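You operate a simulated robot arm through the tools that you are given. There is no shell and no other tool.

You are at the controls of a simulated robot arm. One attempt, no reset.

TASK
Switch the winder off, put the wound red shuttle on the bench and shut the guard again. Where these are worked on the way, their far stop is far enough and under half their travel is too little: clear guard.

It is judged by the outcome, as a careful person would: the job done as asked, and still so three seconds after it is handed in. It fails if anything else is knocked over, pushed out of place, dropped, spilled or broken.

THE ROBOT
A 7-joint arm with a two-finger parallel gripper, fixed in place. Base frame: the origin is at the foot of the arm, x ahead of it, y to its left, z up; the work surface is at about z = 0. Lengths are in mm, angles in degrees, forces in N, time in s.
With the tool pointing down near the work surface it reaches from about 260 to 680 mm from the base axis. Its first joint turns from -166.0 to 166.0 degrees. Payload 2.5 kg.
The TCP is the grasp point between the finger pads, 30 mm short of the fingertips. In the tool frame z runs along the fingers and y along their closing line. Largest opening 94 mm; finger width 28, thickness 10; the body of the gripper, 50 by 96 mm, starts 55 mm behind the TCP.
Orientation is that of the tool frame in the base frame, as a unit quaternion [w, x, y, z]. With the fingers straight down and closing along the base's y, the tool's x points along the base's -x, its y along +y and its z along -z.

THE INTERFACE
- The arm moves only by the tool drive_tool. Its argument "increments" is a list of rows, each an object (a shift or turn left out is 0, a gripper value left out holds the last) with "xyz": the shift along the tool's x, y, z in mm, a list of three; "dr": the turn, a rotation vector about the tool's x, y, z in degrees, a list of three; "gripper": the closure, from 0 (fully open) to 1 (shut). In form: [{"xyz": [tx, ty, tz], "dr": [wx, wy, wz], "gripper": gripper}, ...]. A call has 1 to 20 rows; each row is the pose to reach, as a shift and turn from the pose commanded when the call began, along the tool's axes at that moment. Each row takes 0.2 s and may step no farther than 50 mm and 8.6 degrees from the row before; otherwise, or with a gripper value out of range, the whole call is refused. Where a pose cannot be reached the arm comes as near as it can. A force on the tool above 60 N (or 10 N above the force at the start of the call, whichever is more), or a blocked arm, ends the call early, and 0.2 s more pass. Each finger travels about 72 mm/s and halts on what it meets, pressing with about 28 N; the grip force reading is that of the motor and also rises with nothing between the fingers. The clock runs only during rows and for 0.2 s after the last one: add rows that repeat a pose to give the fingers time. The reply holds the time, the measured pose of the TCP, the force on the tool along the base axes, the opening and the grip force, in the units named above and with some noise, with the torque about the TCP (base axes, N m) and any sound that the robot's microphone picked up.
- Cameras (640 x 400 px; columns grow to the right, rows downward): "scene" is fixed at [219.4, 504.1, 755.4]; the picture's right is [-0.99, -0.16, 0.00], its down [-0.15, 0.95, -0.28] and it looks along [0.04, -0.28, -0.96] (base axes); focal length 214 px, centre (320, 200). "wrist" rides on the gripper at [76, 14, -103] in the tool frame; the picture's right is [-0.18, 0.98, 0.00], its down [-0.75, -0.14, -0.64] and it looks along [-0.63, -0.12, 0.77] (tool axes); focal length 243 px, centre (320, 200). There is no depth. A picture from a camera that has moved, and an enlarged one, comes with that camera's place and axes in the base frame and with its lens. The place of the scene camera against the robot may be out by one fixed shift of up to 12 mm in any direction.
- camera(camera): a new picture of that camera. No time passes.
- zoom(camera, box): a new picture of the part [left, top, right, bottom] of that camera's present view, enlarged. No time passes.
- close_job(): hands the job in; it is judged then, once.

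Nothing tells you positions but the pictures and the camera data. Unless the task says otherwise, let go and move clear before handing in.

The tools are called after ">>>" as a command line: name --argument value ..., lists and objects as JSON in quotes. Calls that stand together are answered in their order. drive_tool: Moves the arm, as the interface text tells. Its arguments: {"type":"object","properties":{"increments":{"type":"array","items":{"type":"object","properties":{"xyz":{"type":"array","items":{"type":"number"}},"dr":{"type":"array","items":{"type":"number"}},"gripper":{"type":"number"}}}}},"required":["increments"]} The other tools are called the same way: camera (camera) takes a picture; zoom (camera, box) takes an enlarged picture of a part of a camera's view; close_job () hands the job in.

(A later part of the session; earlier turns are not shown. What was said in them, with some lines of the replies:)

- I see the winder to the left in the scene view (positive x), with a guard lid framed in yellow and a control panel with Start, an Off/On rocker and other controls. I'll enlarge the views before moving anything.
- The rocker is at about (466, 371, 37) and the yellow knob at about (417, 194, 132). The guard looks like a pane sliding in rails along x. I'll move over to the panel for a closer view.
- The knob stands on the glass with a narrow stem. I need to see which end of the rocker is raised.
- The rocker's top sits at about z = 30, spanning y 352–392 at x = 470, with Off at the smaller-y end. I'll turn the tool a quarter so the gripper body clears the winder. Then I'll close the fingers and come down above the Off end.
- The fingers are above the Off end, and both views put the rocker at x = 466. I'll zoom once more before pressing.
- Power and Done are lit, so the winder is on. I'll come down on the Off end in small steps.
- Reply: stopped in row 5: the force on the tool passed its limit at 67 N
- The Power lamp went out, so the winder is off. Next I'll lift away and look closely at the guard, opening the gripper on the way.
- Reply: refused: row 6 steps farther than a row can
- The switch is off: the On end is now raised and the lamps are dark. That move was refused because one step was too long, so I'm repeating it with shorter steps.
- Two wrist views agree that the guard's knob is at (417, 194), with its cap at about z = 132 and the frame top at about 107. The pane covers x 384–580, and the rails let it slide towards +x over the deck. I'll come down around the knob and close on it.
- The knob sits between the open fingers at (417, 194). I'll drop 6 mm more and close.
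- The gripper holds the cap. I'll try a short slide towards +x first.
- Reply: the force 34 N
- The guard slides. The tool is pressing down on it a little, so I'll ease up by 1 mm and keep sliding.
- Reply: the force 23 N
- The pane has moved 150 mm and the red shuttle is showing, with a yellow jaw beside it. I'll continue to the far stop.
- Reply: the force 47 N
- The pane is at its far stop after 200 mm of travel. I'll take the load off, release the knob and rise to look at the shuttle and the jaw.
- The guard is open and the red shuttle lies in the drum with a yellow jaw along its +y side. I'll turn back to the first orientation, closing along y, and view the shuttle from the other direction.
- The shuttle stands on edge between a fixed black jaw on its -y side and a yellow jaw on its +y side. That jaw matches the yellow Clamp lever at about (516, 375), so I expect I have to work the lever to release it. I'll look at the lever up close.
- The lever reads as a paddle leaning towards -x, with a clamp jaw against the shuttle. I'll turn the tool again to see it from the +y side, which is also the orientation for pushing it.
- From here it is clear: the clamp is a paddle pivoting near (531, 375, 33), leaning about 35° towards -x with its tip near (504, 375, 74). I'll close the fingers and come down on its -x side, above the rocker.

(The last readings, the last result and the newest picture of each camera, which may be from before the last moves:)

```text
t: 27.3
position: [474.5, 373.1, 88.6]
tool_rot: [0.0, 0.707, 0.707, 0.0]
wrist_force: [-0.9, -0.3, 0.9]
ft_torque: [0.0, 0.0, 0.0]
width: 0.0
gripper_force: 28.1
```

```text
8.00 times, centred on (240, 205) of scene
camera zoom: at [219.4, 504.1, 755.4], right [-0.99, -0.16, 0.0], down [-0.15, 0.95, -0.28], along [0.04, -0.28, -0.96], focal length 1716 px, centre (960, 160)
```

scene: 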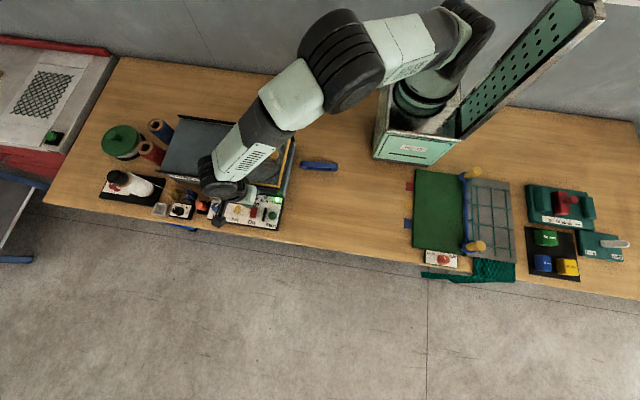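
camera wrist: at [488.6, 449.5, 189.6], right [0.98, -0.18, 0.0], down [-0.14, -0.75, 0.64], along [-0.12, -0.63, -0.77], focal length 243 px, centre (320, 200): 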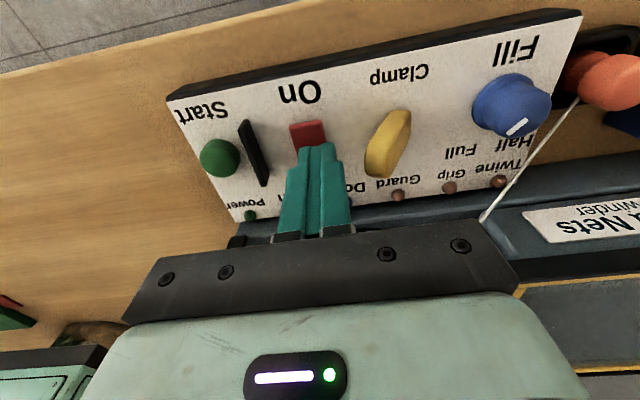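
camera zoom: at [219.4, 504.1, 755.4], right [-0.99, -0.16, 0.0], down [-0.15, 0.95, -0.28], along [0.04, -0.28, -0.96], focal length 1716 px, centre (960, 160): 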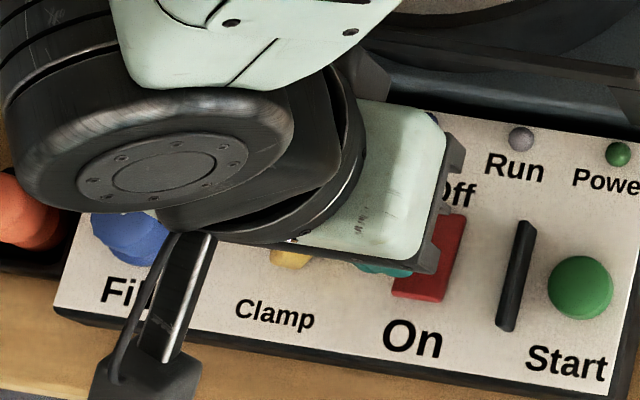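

The fingers are on the lever's -x side with the tips at z = 58. I'll push it towards +x in small steps.

>>> drive_tool --increments '[{"xyz": [0, 5, 0]}, {"xyz": [0, 9, 0]}, {"xyz": [0, 13, 0]}, {"xyz": [0, 17, 0]}, {"xyz": [0, 21, 0]}, {"xyz": [0, 25, 0]}, {"xyz": [0, 29, 0]}, {"xyz": [0, 33, 0]}, {"xyz": [0, 37, 0]}, {"xyz": [0, 41, 0]}]'

>>> zoom --camera "wrist" --box '[240, 40, 440, 200]'

>>> zoom --camera "scene" --box '[220, 120, 300, 190]'

```text
t: 29.5
position: [515.6, 373.0, 88.2]
tool_rot: [-0.001, 0.708, 0.706, -0.001]
wrist_force: [0.1, -1.2, -0.2]
ft_torque: [0.04, -0.02, -0.04]
width: 0.1
gripper_force: 28.0
```

```text
2.50 times, centred on (340, 120) of wrist
camera zoom: at [529.6, 449.5, 190.1], right [0.98, -0.18, 0.0], down [-0.14, -0.75, 0.64], along [-0.12, -0.63, -0.77], focal length 606 px, centre (270, 400)
```

zoom: 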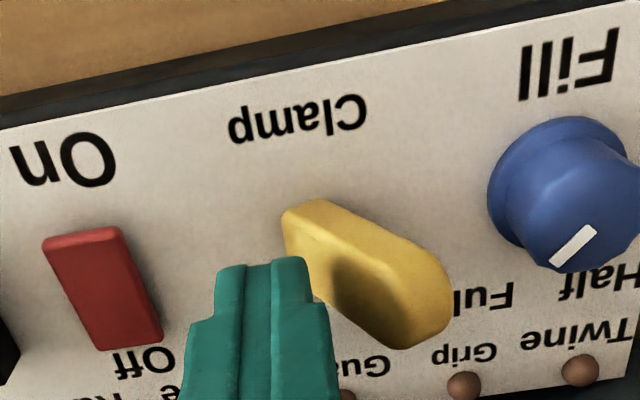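

```text
5.71 times, centred on (260, 155) of scene
camera zoom: at [219.4, 504.1, 755.4], right [-0.99, -0.16, 0.0], down [-0.15, 0.95, -0.28], along [0.04, -0.28, -0.96], focal length 1226 px, centre (663, 457)
```

zoom: 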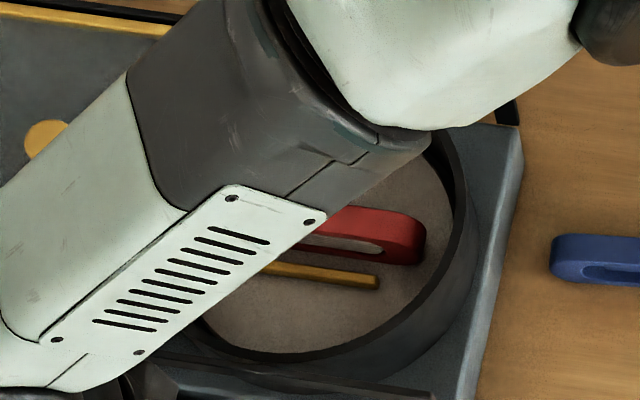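

The lever snapped over and the yellow jaw moved away from the shuttle. Next I'll rise, turn back to close along y and view the shuttle.

>>> drive_tool --increments '[{"xyz": [0, -2, -40]}, {"xyz": [0, -2, -85]}, {"xyz": [0, -2, -130]}, {"xyz": [-15, -9, -150], "dr": [0, 0, -8.2], "gripper": 0}, {"xyz": [-30, -16, -160], "dr": [0, 0, -16.4]}, {"xyz": [-47, -23, -170], "dr": [0, 0, -24.6]}, {"xyz": [-64, -30, -172], "dr": [0, 0, -32.8]}, {"xyz": [-81, -38, -172], "dr": [0, 0, -41]}, {"xyz": [-98, -46, -172], "dr": [0, 0, -49.2]}, {"xyz": [-115, -54, -172], "dr": [0, 0, -57.4]}, {"xyz": [-132, -62, -172], "dr": [0, 0, -65.6]}, {"xyz": [-149, -70, -172], "dr": [0, 0, -73.8]}, {"xyz": [-166, -78, -172], "dr": [0, 0, -82]}, {"xyz": [-183, -86, -172], "dr": [0, 0, -90]}, {"xyz": [-183, -86, -172], "dr": [0, 0, -90]}]'

>>> camera --camera "wrist"

>>> zoom --camera "wrist" --box '[240, 60, 400, 200]'

>>> zoom --camera "scene" --box '[220, 120, 300, 190]'

>>> zoom --camera "scene" --box '[200, 180, 280, 230]'

```text
t: 32.7
position: [430.8, 190.8, 262.8]
tool_rot: [0.0, -0.002, 1.0, -0.001]
wrist_force: [0.7, 0.1, 0.1]
ft_torque: [0.02, 0.0, -0.01]
width: 94.2
gripper_force: 0.1
```

```text
taken
camera wrist: at [354.3, 204.1, 364.3], right [0.18, 0.98, 0.0], down [0.75, -0.14, 0.64], along [0.63, -0.12, -0.77], focal length 243 px, centre (320, 200)
```

wrist: 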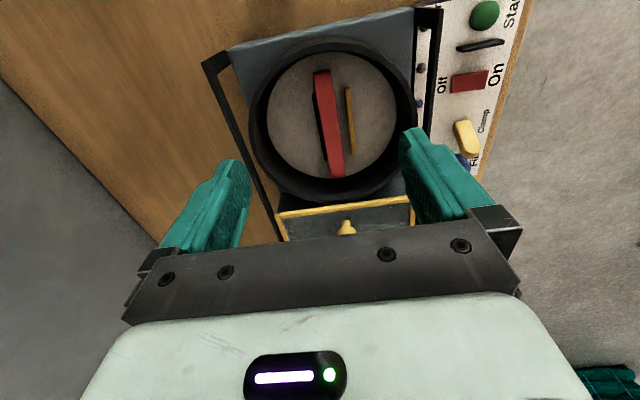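

```text
2.86 times, centred on (320, 130) of wrist
camera zoom: at [354.3, 204.1, 364.3], right [0.18, 0.98, 0.0], down [0.75, -0.14, 0.64], along [0.63, -0.12, -0.77], focal length 693 px, centre (320, 400)
```

zoom: 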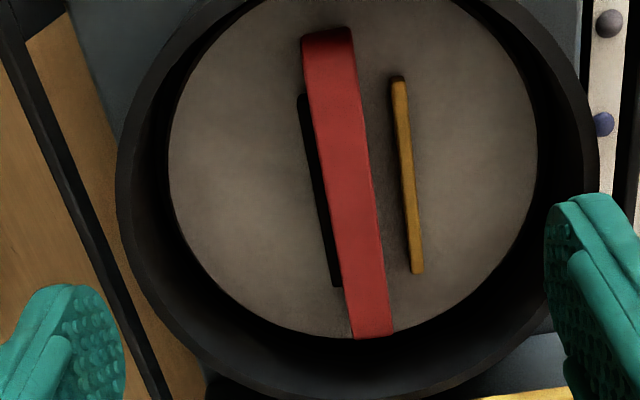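

```text
5.71 times, centred on (260, 155) of scene
camera zoom: at [219.4, 504.1, 755.4], right [-0.99, -0.16, 0.0], down [-0.15, 0.95, -0.28], along [0.04, -0.28, -0.96], focal length 1226 px, centre (663, 457)
```

zoom: 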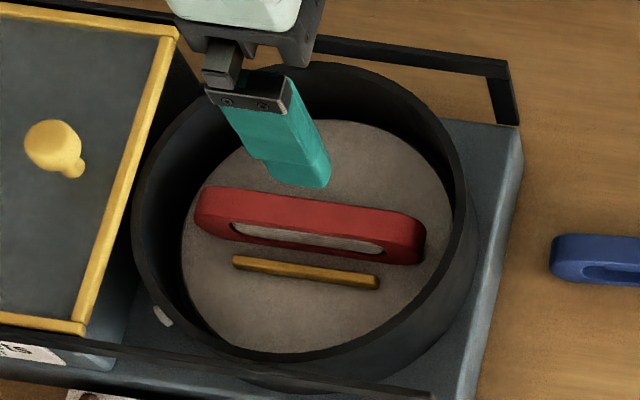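

```text
8.00 times, centred on (240, 205) of scene
camera zoom: at [219.4, 504.1, 755.4], right [-0.99, -0.16, 0.0], down [-0.15, 0.95, -0.28], along [0.04, -0.28, -0.96], focal length 1716 px, centre (960, 160)
```

zoom: 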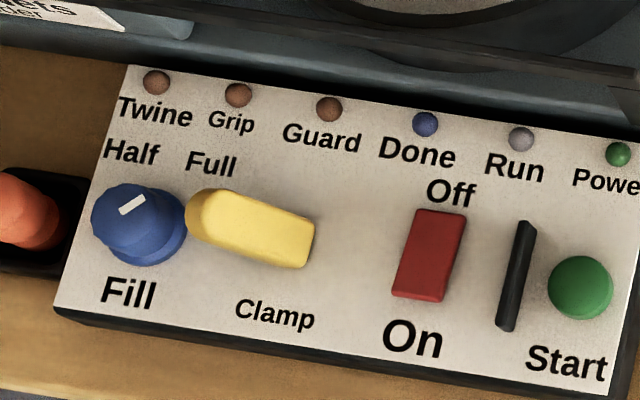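

The jaw is well clear now, but the twine from the feed to the drum is no longer where it was, so I'm checking it before going on.

>>> zoom --camera "scene" --box '[90, 140, 250, 240]'

>>> zoom --camera "scene" --box '[160, 170, 240, 230]'

>>> camera --camera "scene"

```text
4.00 times, centred on (170, 190) of scene
camera zoom: at [219.4, 504.1, 755.4], right [-0.99, -0.16, 0.0], down [-0.15, 0.95, -0.28], along [0.04, -0.28, -0.96], focal length 858 px, centre (920, 240)
```

zoom: 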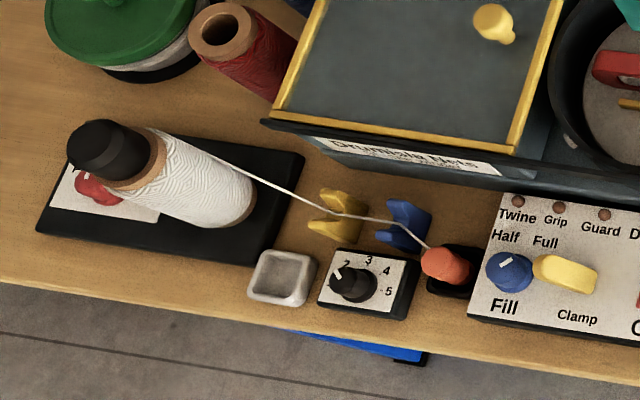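

```text
6.67 times, centred on (200, 200) of scene
camera zoom: at [219.4, 504.1, 755.4], right [-0.99, -0.16, 0.0], down [-0.15, 0.95, -0.28], along [0.04, -0.28, -0.96], focal length 1430 px, centre (1120, 200)
```

zoom: 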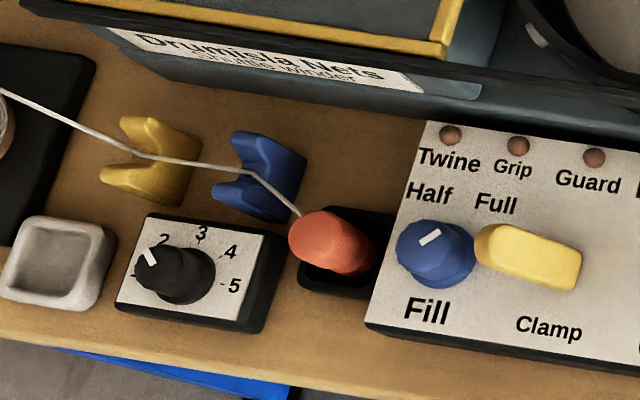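

```text
taken
```

scene: 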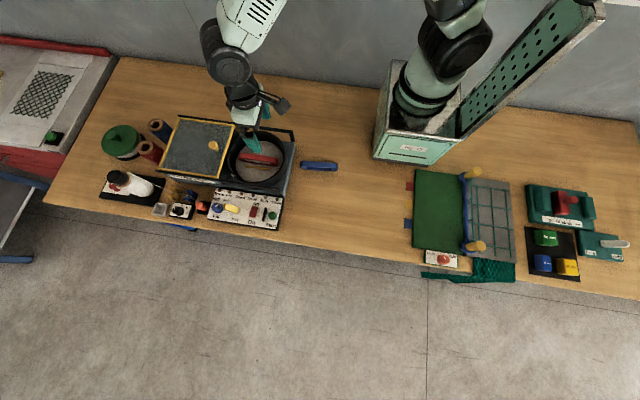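

Only the loose end to the drum has gone, as expected with the clamp released, and everything else is in place. I'll move above the shuttle to fix its height and line.

>>> drive_tool --increments '[{"xyz": [-20, 0, 25]}, {"xyz": [-40, 1, 55]}, {"xyz": [-49, 2, 85]}, {"xyz": [-49, 2, 105]}, {"xyz": [-49, 2, 105]}]'

>>> camera --camera "wrist"

>>> zoom --camera "wrist" --box '[220, 0, 420, 200]'

>>> zoom --camera "scene" --box '[220, 120, 300, 190]'

```text
t: 33.9
position: [479.9, 190.7, 156.4]
tool_rot: [0.0, 0.0, 1.0, 0.0]
wrist_force: [1.0, -0.5, -0.3]
ft_torque: [0.02, -0.02, -0.02]
width: 94.2
gripper_force: 0.0
```

```text
taken
camera wrist: at [402.7, 205.2, 258.3], right [0.18, 0.98, 0.0], down [0.75, -0.14, 0.64], along [0.63, -0.12, -0.77], focal length 243 px, centre (320, 200)
```

wrist: 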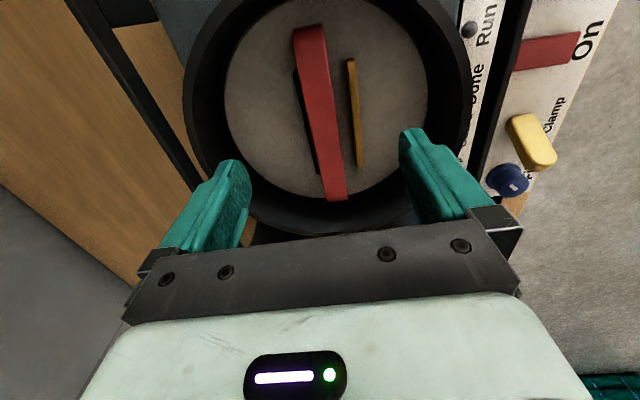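

```text
2.00 times, centred on (320, 100) of wrist
camera zoom: at [402.7, 205.2, 258.3], right [0.18, 0.98, 0.0], down [0.75, -0.14, 0.64], along [0.63, -0.12, -0.77], focal length 485 px, centre (320, 400)
```

zoom: 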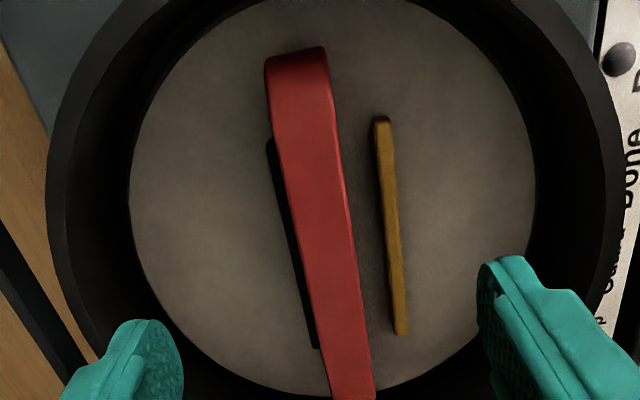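

```text
5.71 times, centred on (260, 155) of scene
camera zoom: at [219.4, 504.1, 755.4], right [-0.99, -0.16, 0.0], down [-0.15, 0.95, -0.28], along [0.04, -0.28, -0.96], focal length 1226 px, centre (663, 457)
```

zoom: 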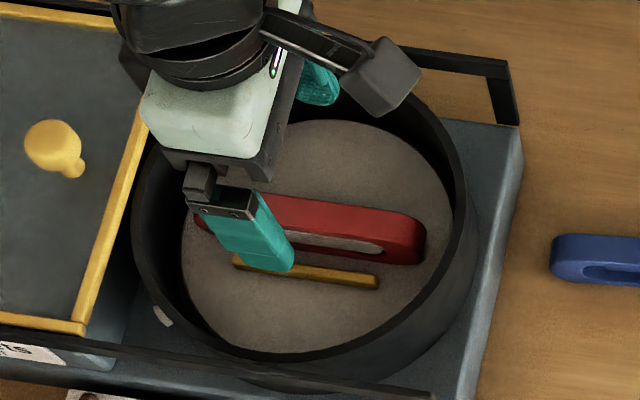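

The shuttle stands along x, centred near (482, 194.5). It is about 19 mm wide with its top at z ≈ 82, and both jaw tops are at about 52. I'll straddle it with the fingertips at about z = 62, above the jaws, and check before closing.

>>> drive_tool --increments '[{"xyz": [-2, 4, 15]}, {"xyz": [-2, 4, 35]}, {"xyz": [-2, 4, 52]}, {"xyz": [-2, 4, 60]}, {"xyz": [-2, 4, 64]}, {"xyz": [-2, 4, 64]}]'

>>> camera --camera "wrist"

>>> zoom --camera "scene" --box '[220, 120, 300, 190]'

```text
t: 35.3
position: [481.9, 196.4, 90.9]
tool_rot: [0.0, 0.0, 1.0, 0.0]
wrist_force: [-0.1, 0.2, 0.1]
ft_torque: [-0.02, -0.01, -0.03]
width: 94.1
gripper_force: 0.0
```

```text
taken
camera wrist: at [405.2, 209.5, 192.8], right [0.18, 0.98, 0.0], down [0.75, -0.14, 0.64], along [0.63, -0.12, -0.77], focal length 243 px, centre (320, 200)
```

wrist: 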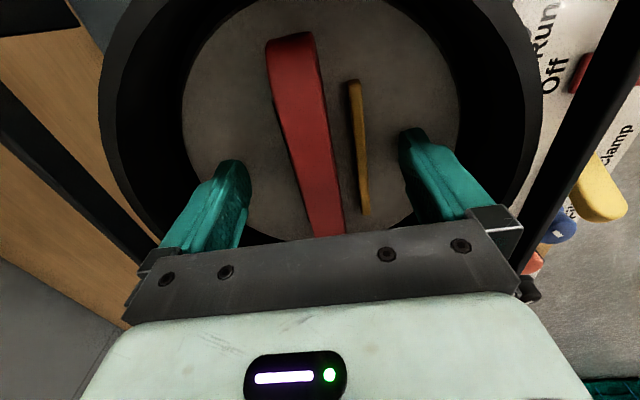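

```text
5.71 times, centred on (260, 155) of scene
camera zoom: at [219.4, 504.1, 755.4], right [-0.99, -0.16, 0.0], down [-0.15, 0.95, -0.28], along [0.04, -0.28, -0.96], focal length 1226 px, centre (663, 457)
```

zoom: 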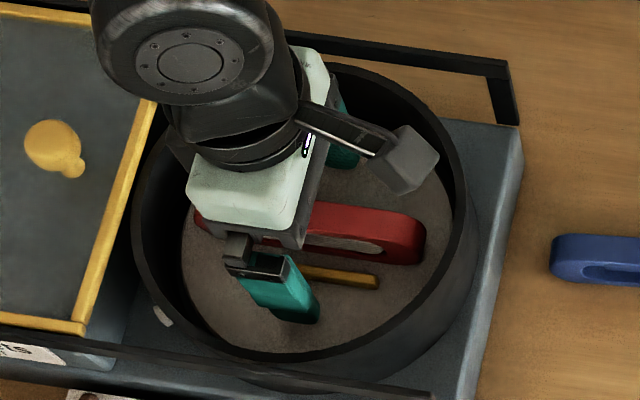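

The shuttle is between the fingers, slightly towards -y. I'll shift 2 mm and close.

>>> drive_tool --increments '[{"xyz": [0, -2, 0]}, {"xyz": [0, -2, 0], "gripper": 1}, {"xyz": [0, -2, 0]}, {"xyz": [0, -2, 0]}, {"xyz": [0, -2, 0]}, {"xyz": [0, -2, 0]}, {"xyz": [0, -2, 0]}]'

>>> camera --camera "wrist"

```text
t: 36.9
position: [481.6, 194.1, 91.3]
tool_rot: [0.0, -0.001, 1.0, 0.0]
wrist_force: [1.4, 10.8, -2.8]
ft_torque: [0.34, -0.38, 0.01]
width: 31.8
gripper_force: 45.0
```

```text
taken
camera wrist: at [404.9, 208.1, 193.4], right [0.18, 0.98, 0.0], down [0.75, -0.14, 0.64], along [0.63, -0.12, -0.77], focal length 243 px, centre (320, 200)
```

wrist: 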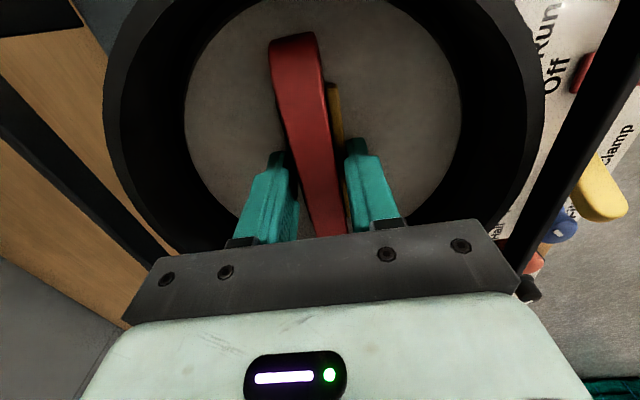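

The width is 31.8 mm: the +y finger caught the yellow jaw and pushed it against the shuttle. I'll open again and check.

>>> drive_tool --increments '[{"gripper": 0}, {"gripper": 0}, {"gripper": 0}, {"gripper": 0}, {"gripper": 0}, {"gripper": 0}]'

>>> camera --camera "wrist"

>>> zoom --camera "wrist" --box '[240, 20, 440, 240]'

>>> zoom --camera "scene" --box '[180, 120, 300, 230]'

```text
t: 38.3
position: [481.0, 193.6, 91.1]
tool_rot: [0.0, 0.0, 1.0, 0.0]
wrist_force: [-0.5, 0.1, 1.2]
ft_torque: [-0.02, -0.03, -0.08]
width: 93.9
gripper_force: 0.1
```

```text
taken
camera wrist: at [405.0, 207.4, 193.3], right [0.18, 0.98, 0.0], down [0.75, -0.14, 0.64], along [0.63, -0.12, -0.77], focal length 243 px, centre (320, 200)
```

wrist: 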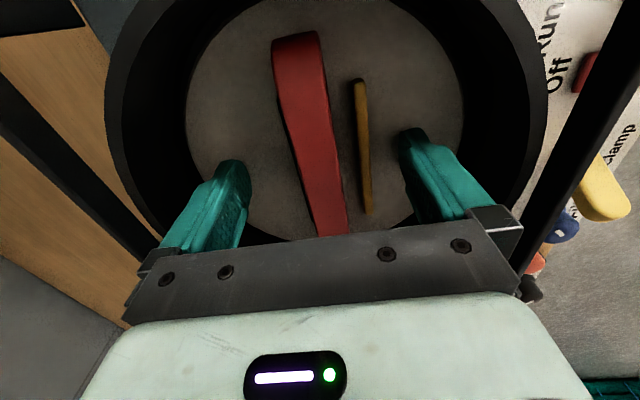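

```text
1.82 times, centred on (340, 130) of wrist
camera zoom: at [405.0, 207.4, 193.3], right [0.18, 0.98, 0.0], down [0.75, -0.14, 0.64], along [0.63, -0.12, -0.77], focal length 441 px, centre (284, 327)
```

zoom: 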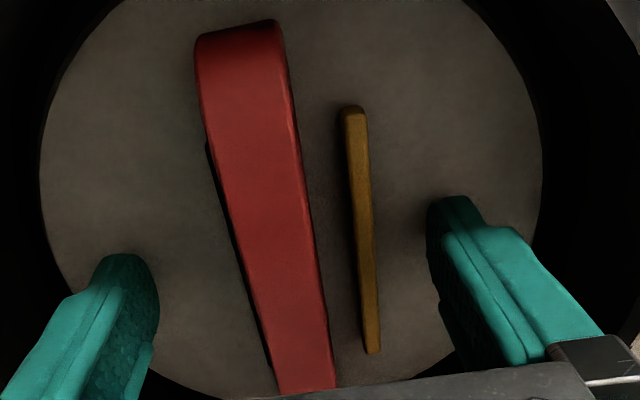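

```text
3.64 times, centred on (240, 175) of scene
camera zoom: at [219.4, 504.1, 755.4], right [-0.99, -0.16, 0.0], down [-0.15, 0.95, -0.28], along [0.04, -0.28, -0.96], focal length 780 px, centre (611, 291)
```

zoom: 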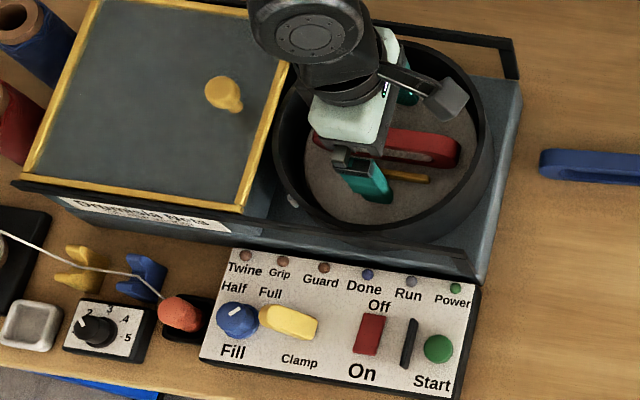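

The jaw sprang back and nothing else changed. Triangulating with the scene camera puts the jaw tops at about z = 69 and the shuttle top at about 103, so I was too low. I'll raise 16 mm to clear the jaws and close again.

>>> drive_tool --increments '[{"xyz": [-1, 0.5, -8]}, {"xyz": [-1, 0.5, -16]}, {"xyz": [-1, 0.5, -16]}, {"xyz": [-1, 0.5, -16], "gripper": 1}, {"xyz": [-1, 0.5, -16]}, {"xyz": [-1, 0.5, -16]}, {"xyz": [-1, 0.5, -16]}, {"xyz": [-1, 0.5, -16]}, {"xyz": [-1, 0.5, -16]}]'

>>> camera --camera "wrist"

>>> zoom --camera "scene" --box '[220, 120, 300, 190]'

```text
t: 40.3
position: [482.3, 194.9, 106.3]
tool_rot: [0.0, 0.0, 1.0, 0.0]
wrist_force: [-0.5, 5.5, 0.5]
ft_torque: [0.21, 0.04, 0.0]
width: 18.4
gripper_force: 28.7
```

```text
taken
camera wrist: at [405.8, 208.5, 208.8], right [0.18, 0.98, 0.0], down [0.75, -0.14, 0.64], along [0.63, -0.12, -0.77], focal length 243 px, centre (320, 200)
```

wrist: 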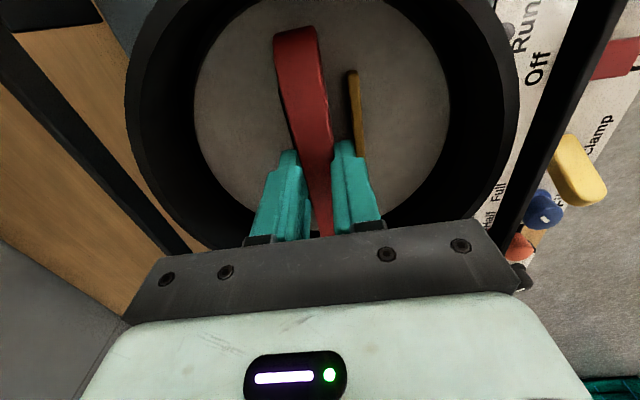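

```text
5.71 times, centred on (260, 155) of scene
camera zoom: at [219.4, 504.1, 755.4], right [-0.99, -0.16, 0.0], down [-0.15, 0.95, -0.28], along [0.04, -0.28, -0.96], focal length 1226 px, centre (663, 457)
```

zoom: 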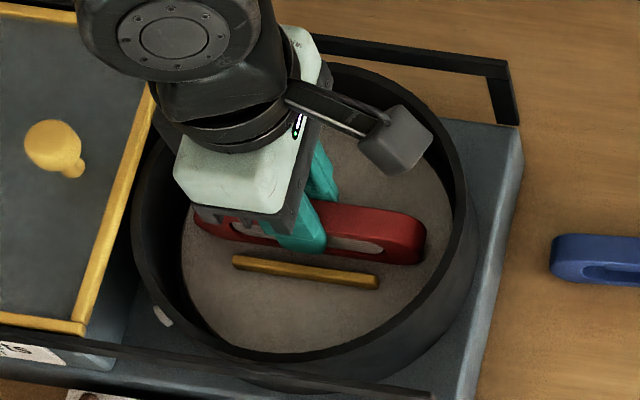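

The fingers hold the shuttle alone at 18.4 mm, with the jaw untouched. I'll lift it slowly, straight up.

>>> drive_tool --increments '[{"xyz": [0, 0, -5]}, {"xyz": [0, 0, -12]}, {"xyz": [0, 0, -20]}, {"xyz": [0, 0, -30]}, {"xyz": [0, 0, -30]}]'

>>> camera --camera "wrist"

>>> zoom --camera "scene" --box '[220, 120, 300, 190]'

```text
t: 41.5
position: [483.2, 195.7, 136.0]
tool_rot: [-0.001, 0.001, 1.0, 0.0]
wrist_force: [-0.1, 0.1, -0.7]
ft_torque: [-0.02, 0.03, 0.0]
width: 18.9
gripper_force: 27.8
```

```text
taken
camera wrist: at [405.7, 209.5, 238.6], right [0.18, 0.98, 0.0], down [0.75, -0.14, 0.64], along [0.63, -0.12, -0.77], focal length 243 px, centre (320, 200)
```

wrist: 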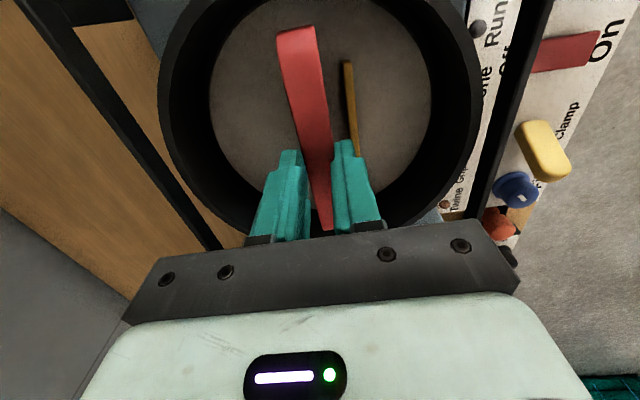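

```text
5.71 times, centred on (260, 155) of scene
camera zoom: at [219.4, 504.1, 755.4], right [-0.99, -0.16, 0.0], down [-0.15, 0.95, -0.28], along [0.04, -0.28, -0.96], focal length 1226 px, centre (663, 457)
```

zoom: 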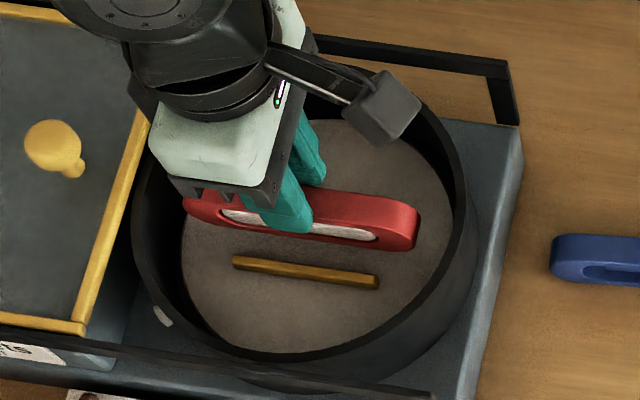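

The shuttle comes up cleanly. I'll lift it well above the drum and carry it to the free bench at about (285, 250), between the blue shuttle and the bench edge.

>>> drive_tool --increments '[{"xyz": [0, 0, -25]}, {"xyz": [0, 0, -55]}, {"xyz": [0, 0, -90]}, {"xyz": [15, 4, -94]}, {"xyz": [45, 12, -94]}, {"xyz": [80, 22, -94]}, {"xyz": [115, 32, -94]}, {"xyz": [150, 42, -94]}, {"xyz": [180, 50, -94]}, {"xyz": [198, 54, -94]}, {"xyz": [198, 54, -94]}, {"xyz": [198, 54, -94]}]'

>>> camera --camera "wrist"

>>> camera --camera "scene"

>>> zoom --camera "scene" --box '[220, 120, 380, 240]'

```text
t: 44.1
position: [284.4, 248.5, 231.8]
tool_rot: [0.0, 0.0, 1.0, 0.0]
wrist_force: [-0.1, 0.1, -0.9]
ft_torque: [-0.02, 0.03, -0.02]
width: 18.6
gripper_force: 28.2
```

```text
taken
camera wrist: at [207.3, 262.8, 334.4], right [0.18, 0.98, 0.0], down [0.75, -0.14, 0.64], along [0.63, -0.12, -0.77], focal length 243 px, centre (320, 200)
```

wrist: 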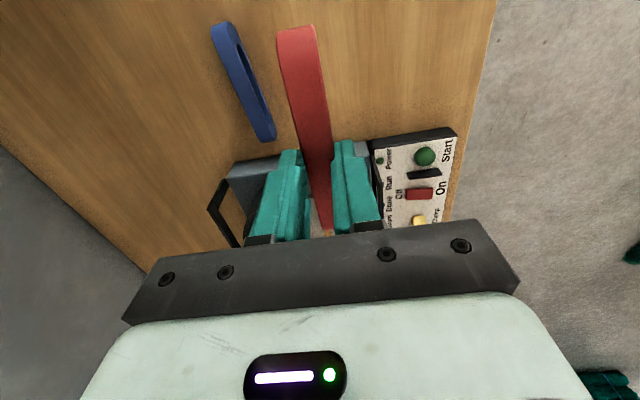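

```text
taken
```

scene: 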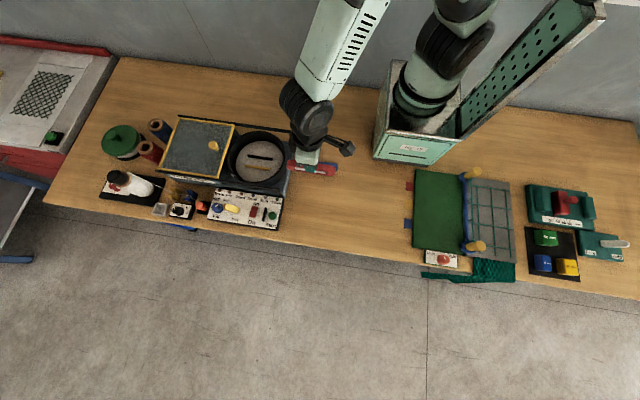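

```text
3.33 times, centred on (300, 180) of scene
camera zoom: at [219.4, 504.1, 755.4], right [-0.99, -0.16, 0.0], down [-0.15, 0.95, -0.28], along [0.04, -0.28, -0.96], focal length 715 px, centre (387, 267)
```

zoom: 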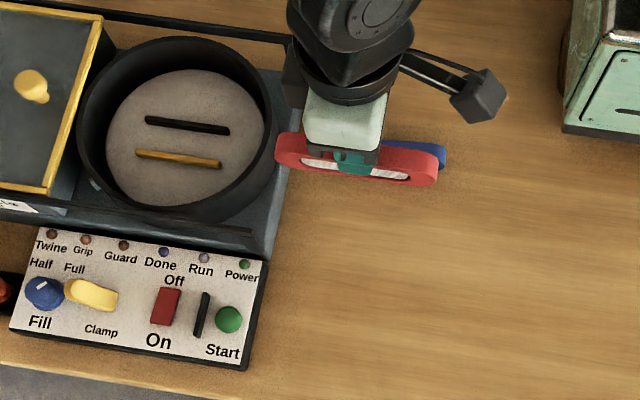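

The area below is clear: the blue shuttle is near y = 154 and the winder starts past x = 370. I'll lower to just above the bench.

>>> drive_tool --increments '[{"xyz": [0, 2, 35]}, {"xyz": [0, 2, 75]}, {"xyz": [0, 2, 115]}, {"xyz": [0, 2, 145]}, {"xyz": [0, 2, 165]}, {"xyz": [0, 2, 172]}, {"xyz": [0, 2, 172]}]'

>>> camera --camera "wrist"

>>> zoom --camera "scene" --box '[260, 150, 360, 220]'

```text
t: 45.7
position: [282.9, 249.3, 59.3]
tool_rot: [0.0, 0.0, 1.0, 0.0]
wrist_force: [-5.1, -5.6, 25.5]
ft_torque: [-0.18, 0.15, -0.01]
width: 19.0
gripper_force: 28.5
```

```text
taken
camera wrist: at [206.7, 264.2, 162.1], right [0.18, 0.98, 0.0], down [0.75, -0.14, 0.64], along [0.63, -0.12, -0.77], focal length 243 px, centre (320, 200)
```

wrist: 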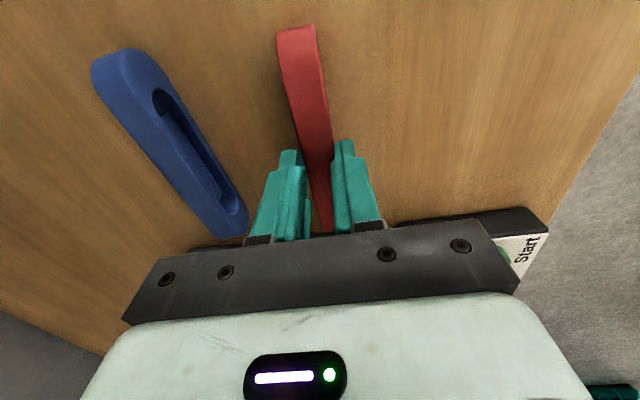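

```text
5.71 times, centred on (310, 185) of scene
camera zoom: at [219.4, 504.1, 755.4], right [-0.99, -0.16, 0.0], down [-0.15, 0.95, -0.28], along [0.04, -0.28, -0.96], focal length 1226 px, centre (377, 286)
```

zoom: 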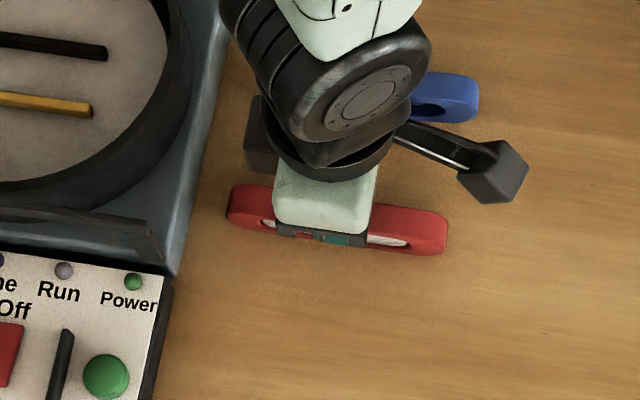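

The tool reads 25 N upward at TCP z = 59, so the shuttle's lower edge is on the bench. I'll take off most of the load and open gently.

>>> drive_tool --increments '[{"xyz": [0, 0, -0.4]}, {"xyz": [0, 0, -0.4]}, {"xyz": [0, 0, -0.4], "gripper": 0.76}, {"xyz": [0, 0, -0.4], "gripper": 0.7}, {"xyz": [0, 0, -0.4], "gripper": 0.6}, {"xyz": [0, 0, -0.4], "gripper": 0.5}, {"xyz": [0, 0, -0.4], "gripper": 0.5}, {"xyz": [0, 0, -0.4], "gripper": 0.5}]'

>>> camera --camera "wrist"

>>> zoom --camera "scene" --box '[260, 150, 360, 220]'

```text
t: 47.5
position: [283.4, 251.3, 59.4]
tool_rot: [0.0, 0.0, 1.0, 0.0]
wrist_force: [-0.1, 0.1, 0.1]
ft_torque: [-0.01, 0.01, -0.01]
width: 46.9
gripper_force: 0.0
```

```text
taken
camera wrist: at [206.5, 264.3, 162.1], right [0.18, 0.98, 0.0], down [0.75, -0.14, 0.64], along [0.63, -0.12, -0.77], focal length 243 px, centre (320, 200)
```

wrist: 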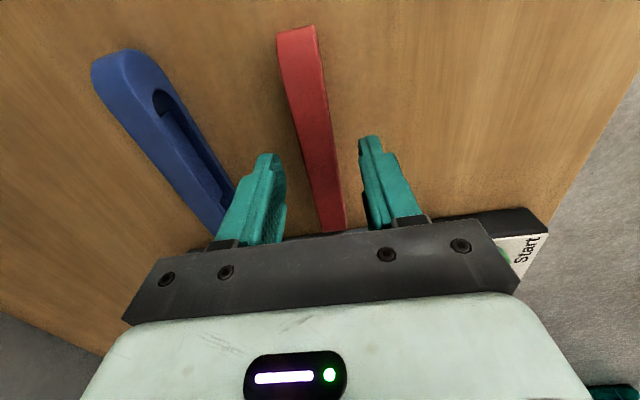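

```text
5.71 times, centred on (310, 185) of scene
camera zoom: at [219.4, 504.1, 755.4], right [-0.99, -0.16, 0.0], down [-0.15, 0.95, -0.28], along [0.04, -0.28, -0.96], focal length 1226 px, centre (377, 286)
```

zoom: 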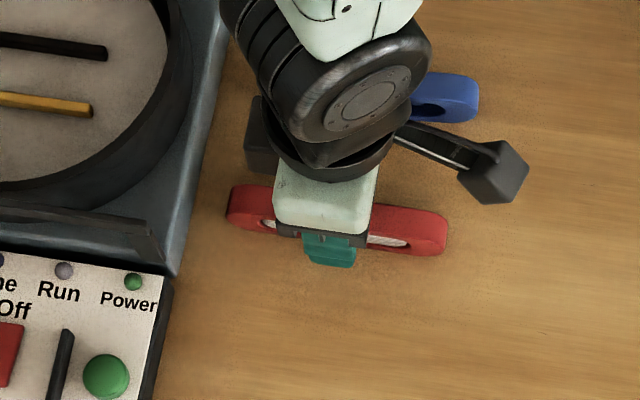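

The shuttle stands free and steady. I'll lift straight up, then swing back over the open guard's knob with the tool turned to close along x.

>>> drive_tool --increments '[{"xyz": [0, -1, -20]}, {"xyz": [0, -1, -60]}, {"xyz": [0, -1, -105]}, {"xyz": [0, -1, -150]}, {"xyz": [0, -1, -190]}]'

>>> zoom --camera "scene" --box '[260, 150, 360, 220]'

>>> camera --camera "wrist"

```text
t: 48.7
position: [280.3, 245.0, 248.3]
tool_rot: [-0.001, -0.002, 1.0, -0.001]
wrist_force: [-0.5, -0.3, 0.2]
ft_torque: [-0.03, 0.0, -0.03]
width: 47.1
gripper_force: 0.1
```

```text
5.71 times, centred on (310, 185) of scene
camera zoom: at [219.4, 504.1, 755.4], right [-0.99, -0.16, 0.0], down [-0.15, 0.95, -0.28], along [0.04, -0.28, -0.96], focal length 1226 px, centre (377, 286)
```

zoom: 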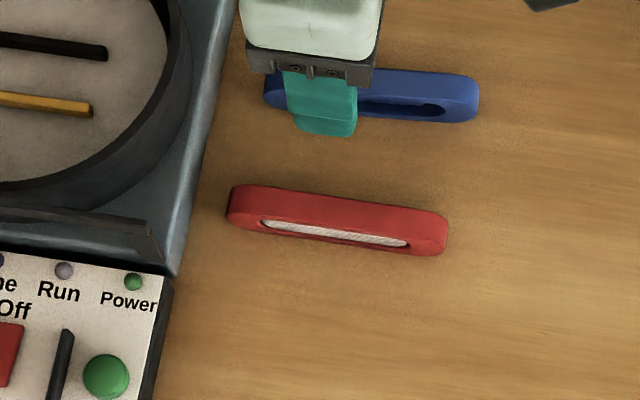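

```text
taken
camera wrist: at [203.8, 259.4, 351.5], right [0.18, 0.98, 0.0], down [0.75, -0.14, 0.64], along [0.63, -0.12, -0.77], focal length 243 px, centre (320, 200)
```

wrist: 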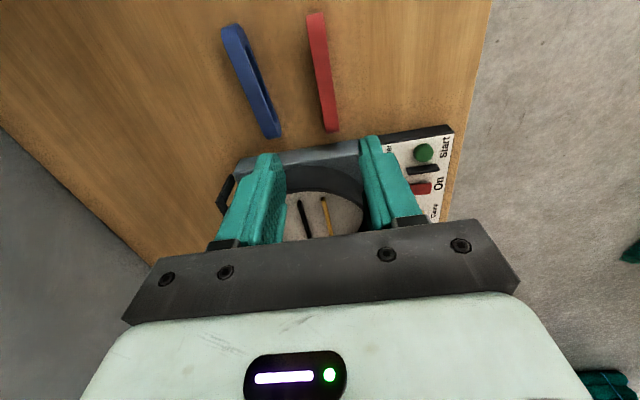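

The red shuttle is standing on the bench beside the blue one. Now I'll go to the guard knob.

>>> drive_tool --increments '[{"xyz": [-20, -2, 0], "dr": [0, 0, 8.2]}, {"xyz": [-45, -4, 0], "dr": [0, 0, 16.4]}, {"xyz": [-72, -6, 0], "dr": [0, 0, 24.6]}, {"xyz": [-100, -8, 0], "dr": [0, 0, 32.8]}, {"xyz": [-130, -10, 0], "dr": [0, 0, 41]}, {"xyz": [-160, -12, 0], "dr": [0, 0, 49.2]}, {"xyz": [-190, -14, 0], "dr": [0, 0, 57.4]}, {"xyz": [-220, -16, 0], "dr": [0, 0, 65.6]}, {"xyz": [-250, -18, 0], "dr": [0, 0, 73.8]}, {"xyz": [-278, -20, 0], "dr": [0, 0, 82]}, {"xyz": [-300, -20, 0], "dr": [0, 0, 90]}, {"xyz": [-300, -20, 0], "dr": [0, 0, 90]}, {"xyz": [-300, -20, 0], "dr": [0, 0, 90]}]'

>>> camera --camera "wrist"

>>> camera --camera "scene"

```text
t: 51.5
position: [584.7, 228.7, 247.6]
tool_rot: [0.0, 0.707, 0.707, 0.0]
wrist_force: [0.3, -0.7, 0.2]
ft_torque: [-0.01, -0.02, 0.04]
width: 47.2
gripper_force: 0.1
```

```text
taken
camera wrist: at [598.0, 304.9, 350.6], right [0.98, -0.18, 0.0], down [-0.14, -0.75, 0.64], along [-0.12, -0.63, -0.77], focal length 243 px, centre (320, 200)
```

wrist: 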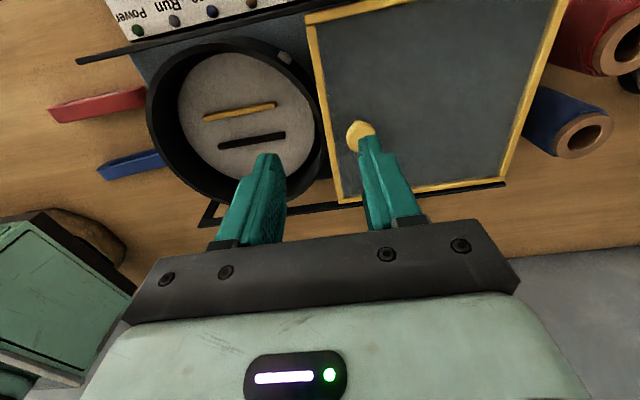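

```text
taken
```

scene: 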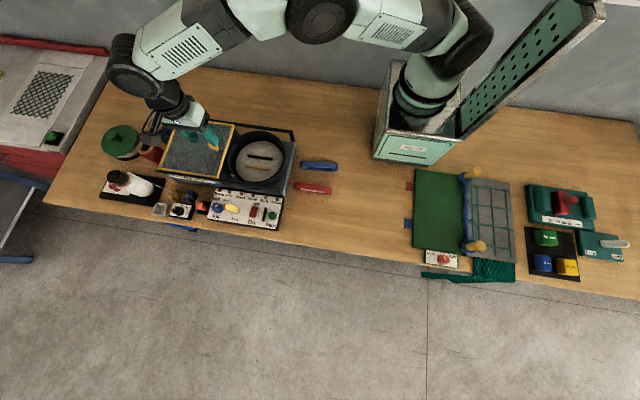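

The knob is at (617, 194). I'll line up, come down around it and close, just as before.

>>> drive_tool --increments '[{"xyz": [-18, 16, 20], "gripper": 0.3}, {"xyz": [-35, 32, 40]}, {"xyz": [-35, 32, 65]}, {"xyz": [-35, 32, 85]}, {"xyz": [-35, 32, 98]}, {"xyz": [-35, 32, 103]}, {"xyz": [-35, 32, 103]}]'

>>> camera --camera "wrist"

```text
t: 53.1
position: [617.7, 194.7, 146.1]
tool_rot: [-0.001, 0.707, 0.707, 0.0]
wrist_force: [-0.5, -0.5, 0.1]
ft_torque: [0.02, -0.01, -0.03]
width: 65.8
gripper_force: 0.0
```

```text
taken
camera wrist: at [631.0, 270.9, 248.2], right [0.98, -0.18, 0.0], down [-0.14, -0.75, 0.64], along [-0.12, -0.63, -0.77], focal length 243 px, centre (320, 200)
```

wrist: 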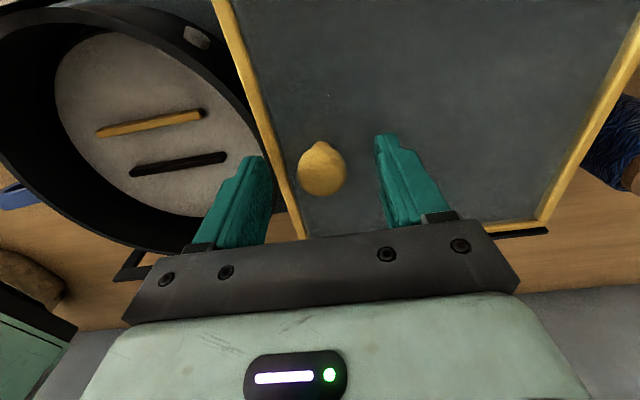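

The knob is centred between the fingers. I'll drop 2 mm, close, then slide the guard back towards -x.

>>> drive_tool --increments '[{"xyz": [-1, 0, 2]}, {"xyz": [-1, 0, 2], "gripper": 1}, {"xyz": [-1, 0, 2]}, {"xyz": [-1, 0, 2]}, {"xyz": [-1, 0, 2]}, {"xyz": [-1, -3, 2]}, {"xyz": [-1, -10, 2]}, {"xyz": [-1, -22, 2]}, {"xyz": [-1, -36, 2]}, {"xyz": [-1, -50, 2]}, {"xyz": [-1, -64, 2]}, {"xyz": [-1, -78, 2]}, {"xyz": [-1, -92, 2]}, {"xyz": [-1, -106, 2]}, {"xyz": [-1, -120, 2]}, {"xyz": [-1, -134, 2]}, {"xyz": [-1, -148, 2]}, {"xyz": [-1, -160, 2]}, {"xyz": [-1, -170, 2]}, {"xyz": [-1, -170, 2]}]'

>>> camera --camera "wrist"

>>> zoom --camera "scene" --box '[150, 100, 350, 240]'

```text
t: 57.3
position: [445.9, 191.9, 145.7]
tool_rot: [-0.001, 0.706, 0.708, 0.001]
wrist_force: [-0.2, 21.0, -14.3]
ft_torque: [0.43, -0.01, -0.04]
width: 27.0
gripper_force: 44.9
```

```text
taken
camera wrist: at [459.5, 268.5, 248.1], right [0.98, -0.18, 0.0], down [-0.14, -0.75, 0.64], along [-0.12, -0.63, -0.77], focal length 243 px, centre (320, 200)
```

wrist: 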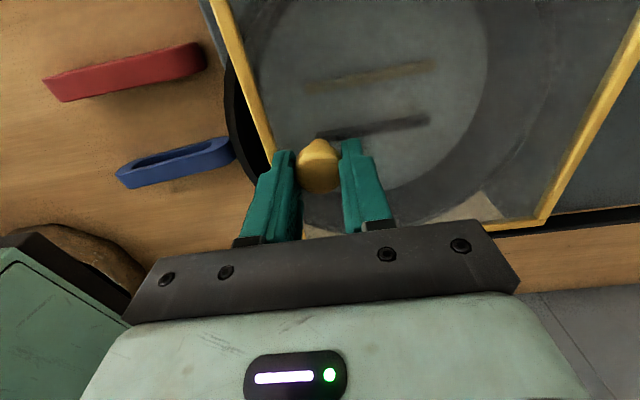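

```text
2.86 times, centred on (250, 170) of scene
camera zoom: at [219.4, 504.1, 755.4], right [-0.99, -0.16, 0.0], down [-0.15, 0.95, -0.28], along [0.04, -0.28, -0.96], focal length 613 px, centre (520, 286)
```

zoom: 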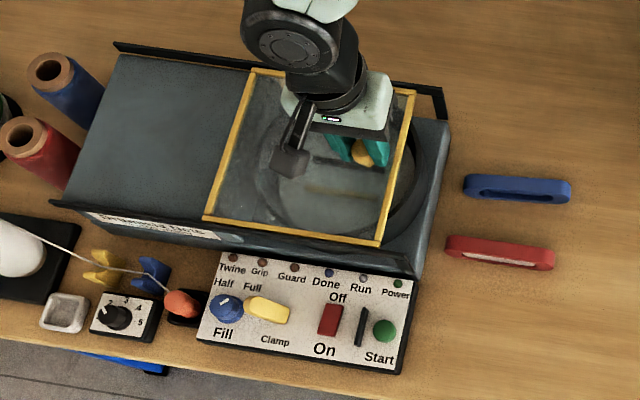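

About 28 mm is left to the closed stop. I'll ease 1.5 mm in y to take off the side load and push gently home.

>>> drive_tool --increments '[{"xyz": [1.5, -2, 0.5]}, {"xyz": [1.5, -10, 0.5]}, {"xyz": [1.5, -18, 0.5]}, {"xyz": [1.5, -24, 0.5]}, {"xyz": [1.5, -28, 0.5]}, {"xyz": [1.5, -30, 0.5]}, {"xyz": [1.5, -32, 0.5]}, {"xyz": [1.5, -34, 0.5]}, {"xyz": [1.5, -34, 0.5]}]'

>>> camera --camera "wrist"

>>> zoom --camera "scene" --box '[150, 100, 350, 240]'

```text
t: 59.3
position: [416.6, 192.7, 145.7]
tool_rot: [0.005, 0.708, 0.706, 0.004]
wrist_force: [41.9, -13.1, 0.8]
ft_torque: [0.19, -0.62, -0.06]
width: 27.1
gripper_force: 45.1
```

```text
taken
camera wrist: at [430.0, 268.7, 247.9], right [0.98, -0.19, 0.01], down [-0.15, -0.75, 0.64], along [-0.11, -0.63, -0.77], focal length 243 px, centre (320, 200)
```

wrist: 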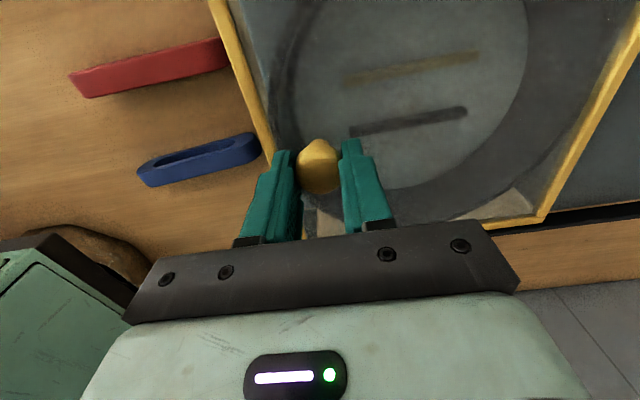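

```text
2.86 times, centred on (250, 170) of scene
camera zoom: at [219.4, 504.1, 755.4], right [-0.99, -0.16, 0.0], down [-0.15, 0.95, -0.28], along [0.04, -0.28, -0.96], focal length 613 px, centre (520, 286)
```

zoom: 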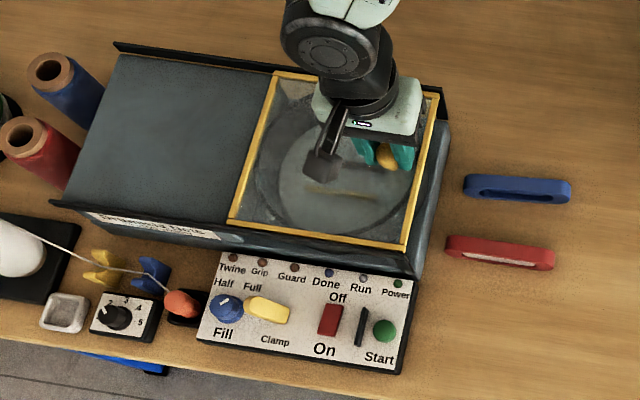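

The guard is home against its stop at x = 416.6 and its frame is back where it started. I'll relieve the load without pulling it open, release, and move clear.

>>> drive_tool --increments '[{"xyz": [0, 1, 0]}, {"xyz": [0, 2, 0]}, {"xyz": [0, 3, 0]}, {"xyz": [0, 3, 0], "gripper": 0.4}, {"xyz": [0, 3, 0]}, {"xyz": [0, 3, 0]}, {"xyz": [0, 3, 0]}, {"xyz": [0, 3, -15]}, {"xyz": [0, 3, -45]}, {"xyz": [0, 3, -85]}, {"xyz": [0, 3, -125]}, {"xyz": [0, 3, -165]}, {"xyz": [-20, -10, -200]}, {"xyz": [-50, -30, -215]}, {"xyz": [-80, -50, -220]}, {"xyz": [-80, -50, -220]}]'

>>> camera --camera "scene"

>>> zoom --camera "scene" --box '[150, 100, 350, 240]'

>>> camera --camera "wrist"

```text
t: 62.7
position: [362.2, 113.4, 365.3]
tool_rot: [0.0, 0.707, 0.707, -0.001]
wrist_force: [-1.6, 0.0, -0.5]
ft_torque: [-0.01, 0.04, -0.01]
width: 56.2
gripper_force: 0.0
```

```text
taken
```

scene: 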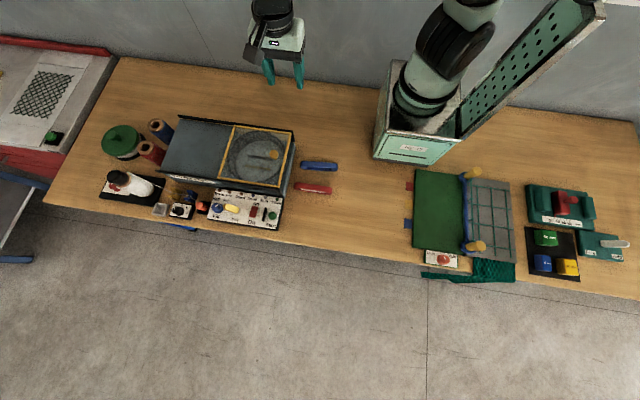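

```text
2.86 times, centred on (250, 170) of scene
camera zoom: at [219.4, 504.1, 755.4], right [-0.99, -0.16, 0.0], down [-0.15, 0.95, -0.28], along [0.04, -0.28, -0.96], focal length 613 px, centre (520, 286)
```

zoom: 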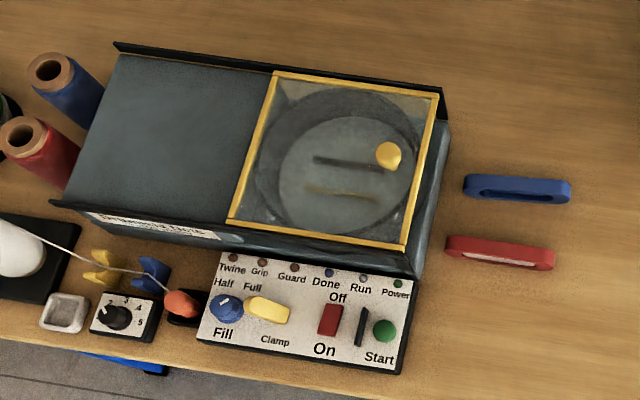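

```text
taken
camera wrist: at [376.0, 188.8, 467.7], right [0.98, -0.18, 0.0], down [-0.14, -0.75, 0.64], along [-0.12, -0.63, -0.77], focal length 243 px, centre (320, 200)
```

wrist: 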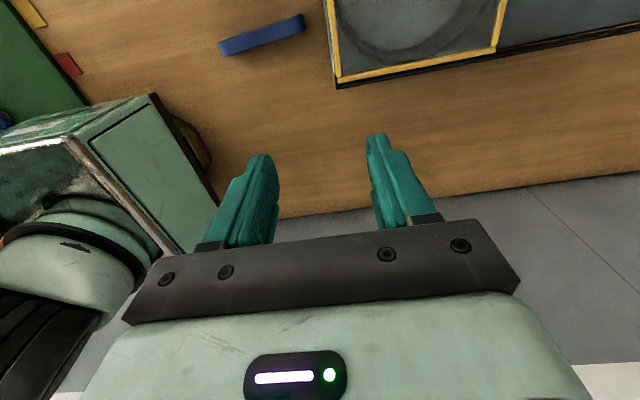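

Everything matches what was asked. The winder's lamps are out with the rocker at Off, the red shuttle stands on the bench, and the guard frame is back exactly in its starting position. The arm is clear, so I'm handing in.

>>> close_job

```text
The job is handed in.
```

The job is handed in: the winder is off, the wound red shuttle is on the bench and the guard is shut.

- **Winder:** I pressed the Off end of the rocker and the lamps went dark.
- **Guard:** I slid it about 200 mm to its far stop to reach the shuttle. Afterwards I pushed it back against its closed stop, and its frame lines up with where it started.
- **Red shuttle:** it stands on its long edge beside the blue one, at about x = 285, y = 250.

- **Clamp left open:** I had to flip the yellow Clamp lever to free the shuttle, and I left it that way.
- **Twine:** the loose length between the orange feed and the drum was gone after I flipped the lever. I took that as part of releasing the clamp, but I did not confirm it.
- **First grip too low:** my first try at the shuttle pressed the yellow jaw against it. I opened again and the jaw sprang back, with no change I could see.

In the last pictures nothing else had been moved or knocked over.
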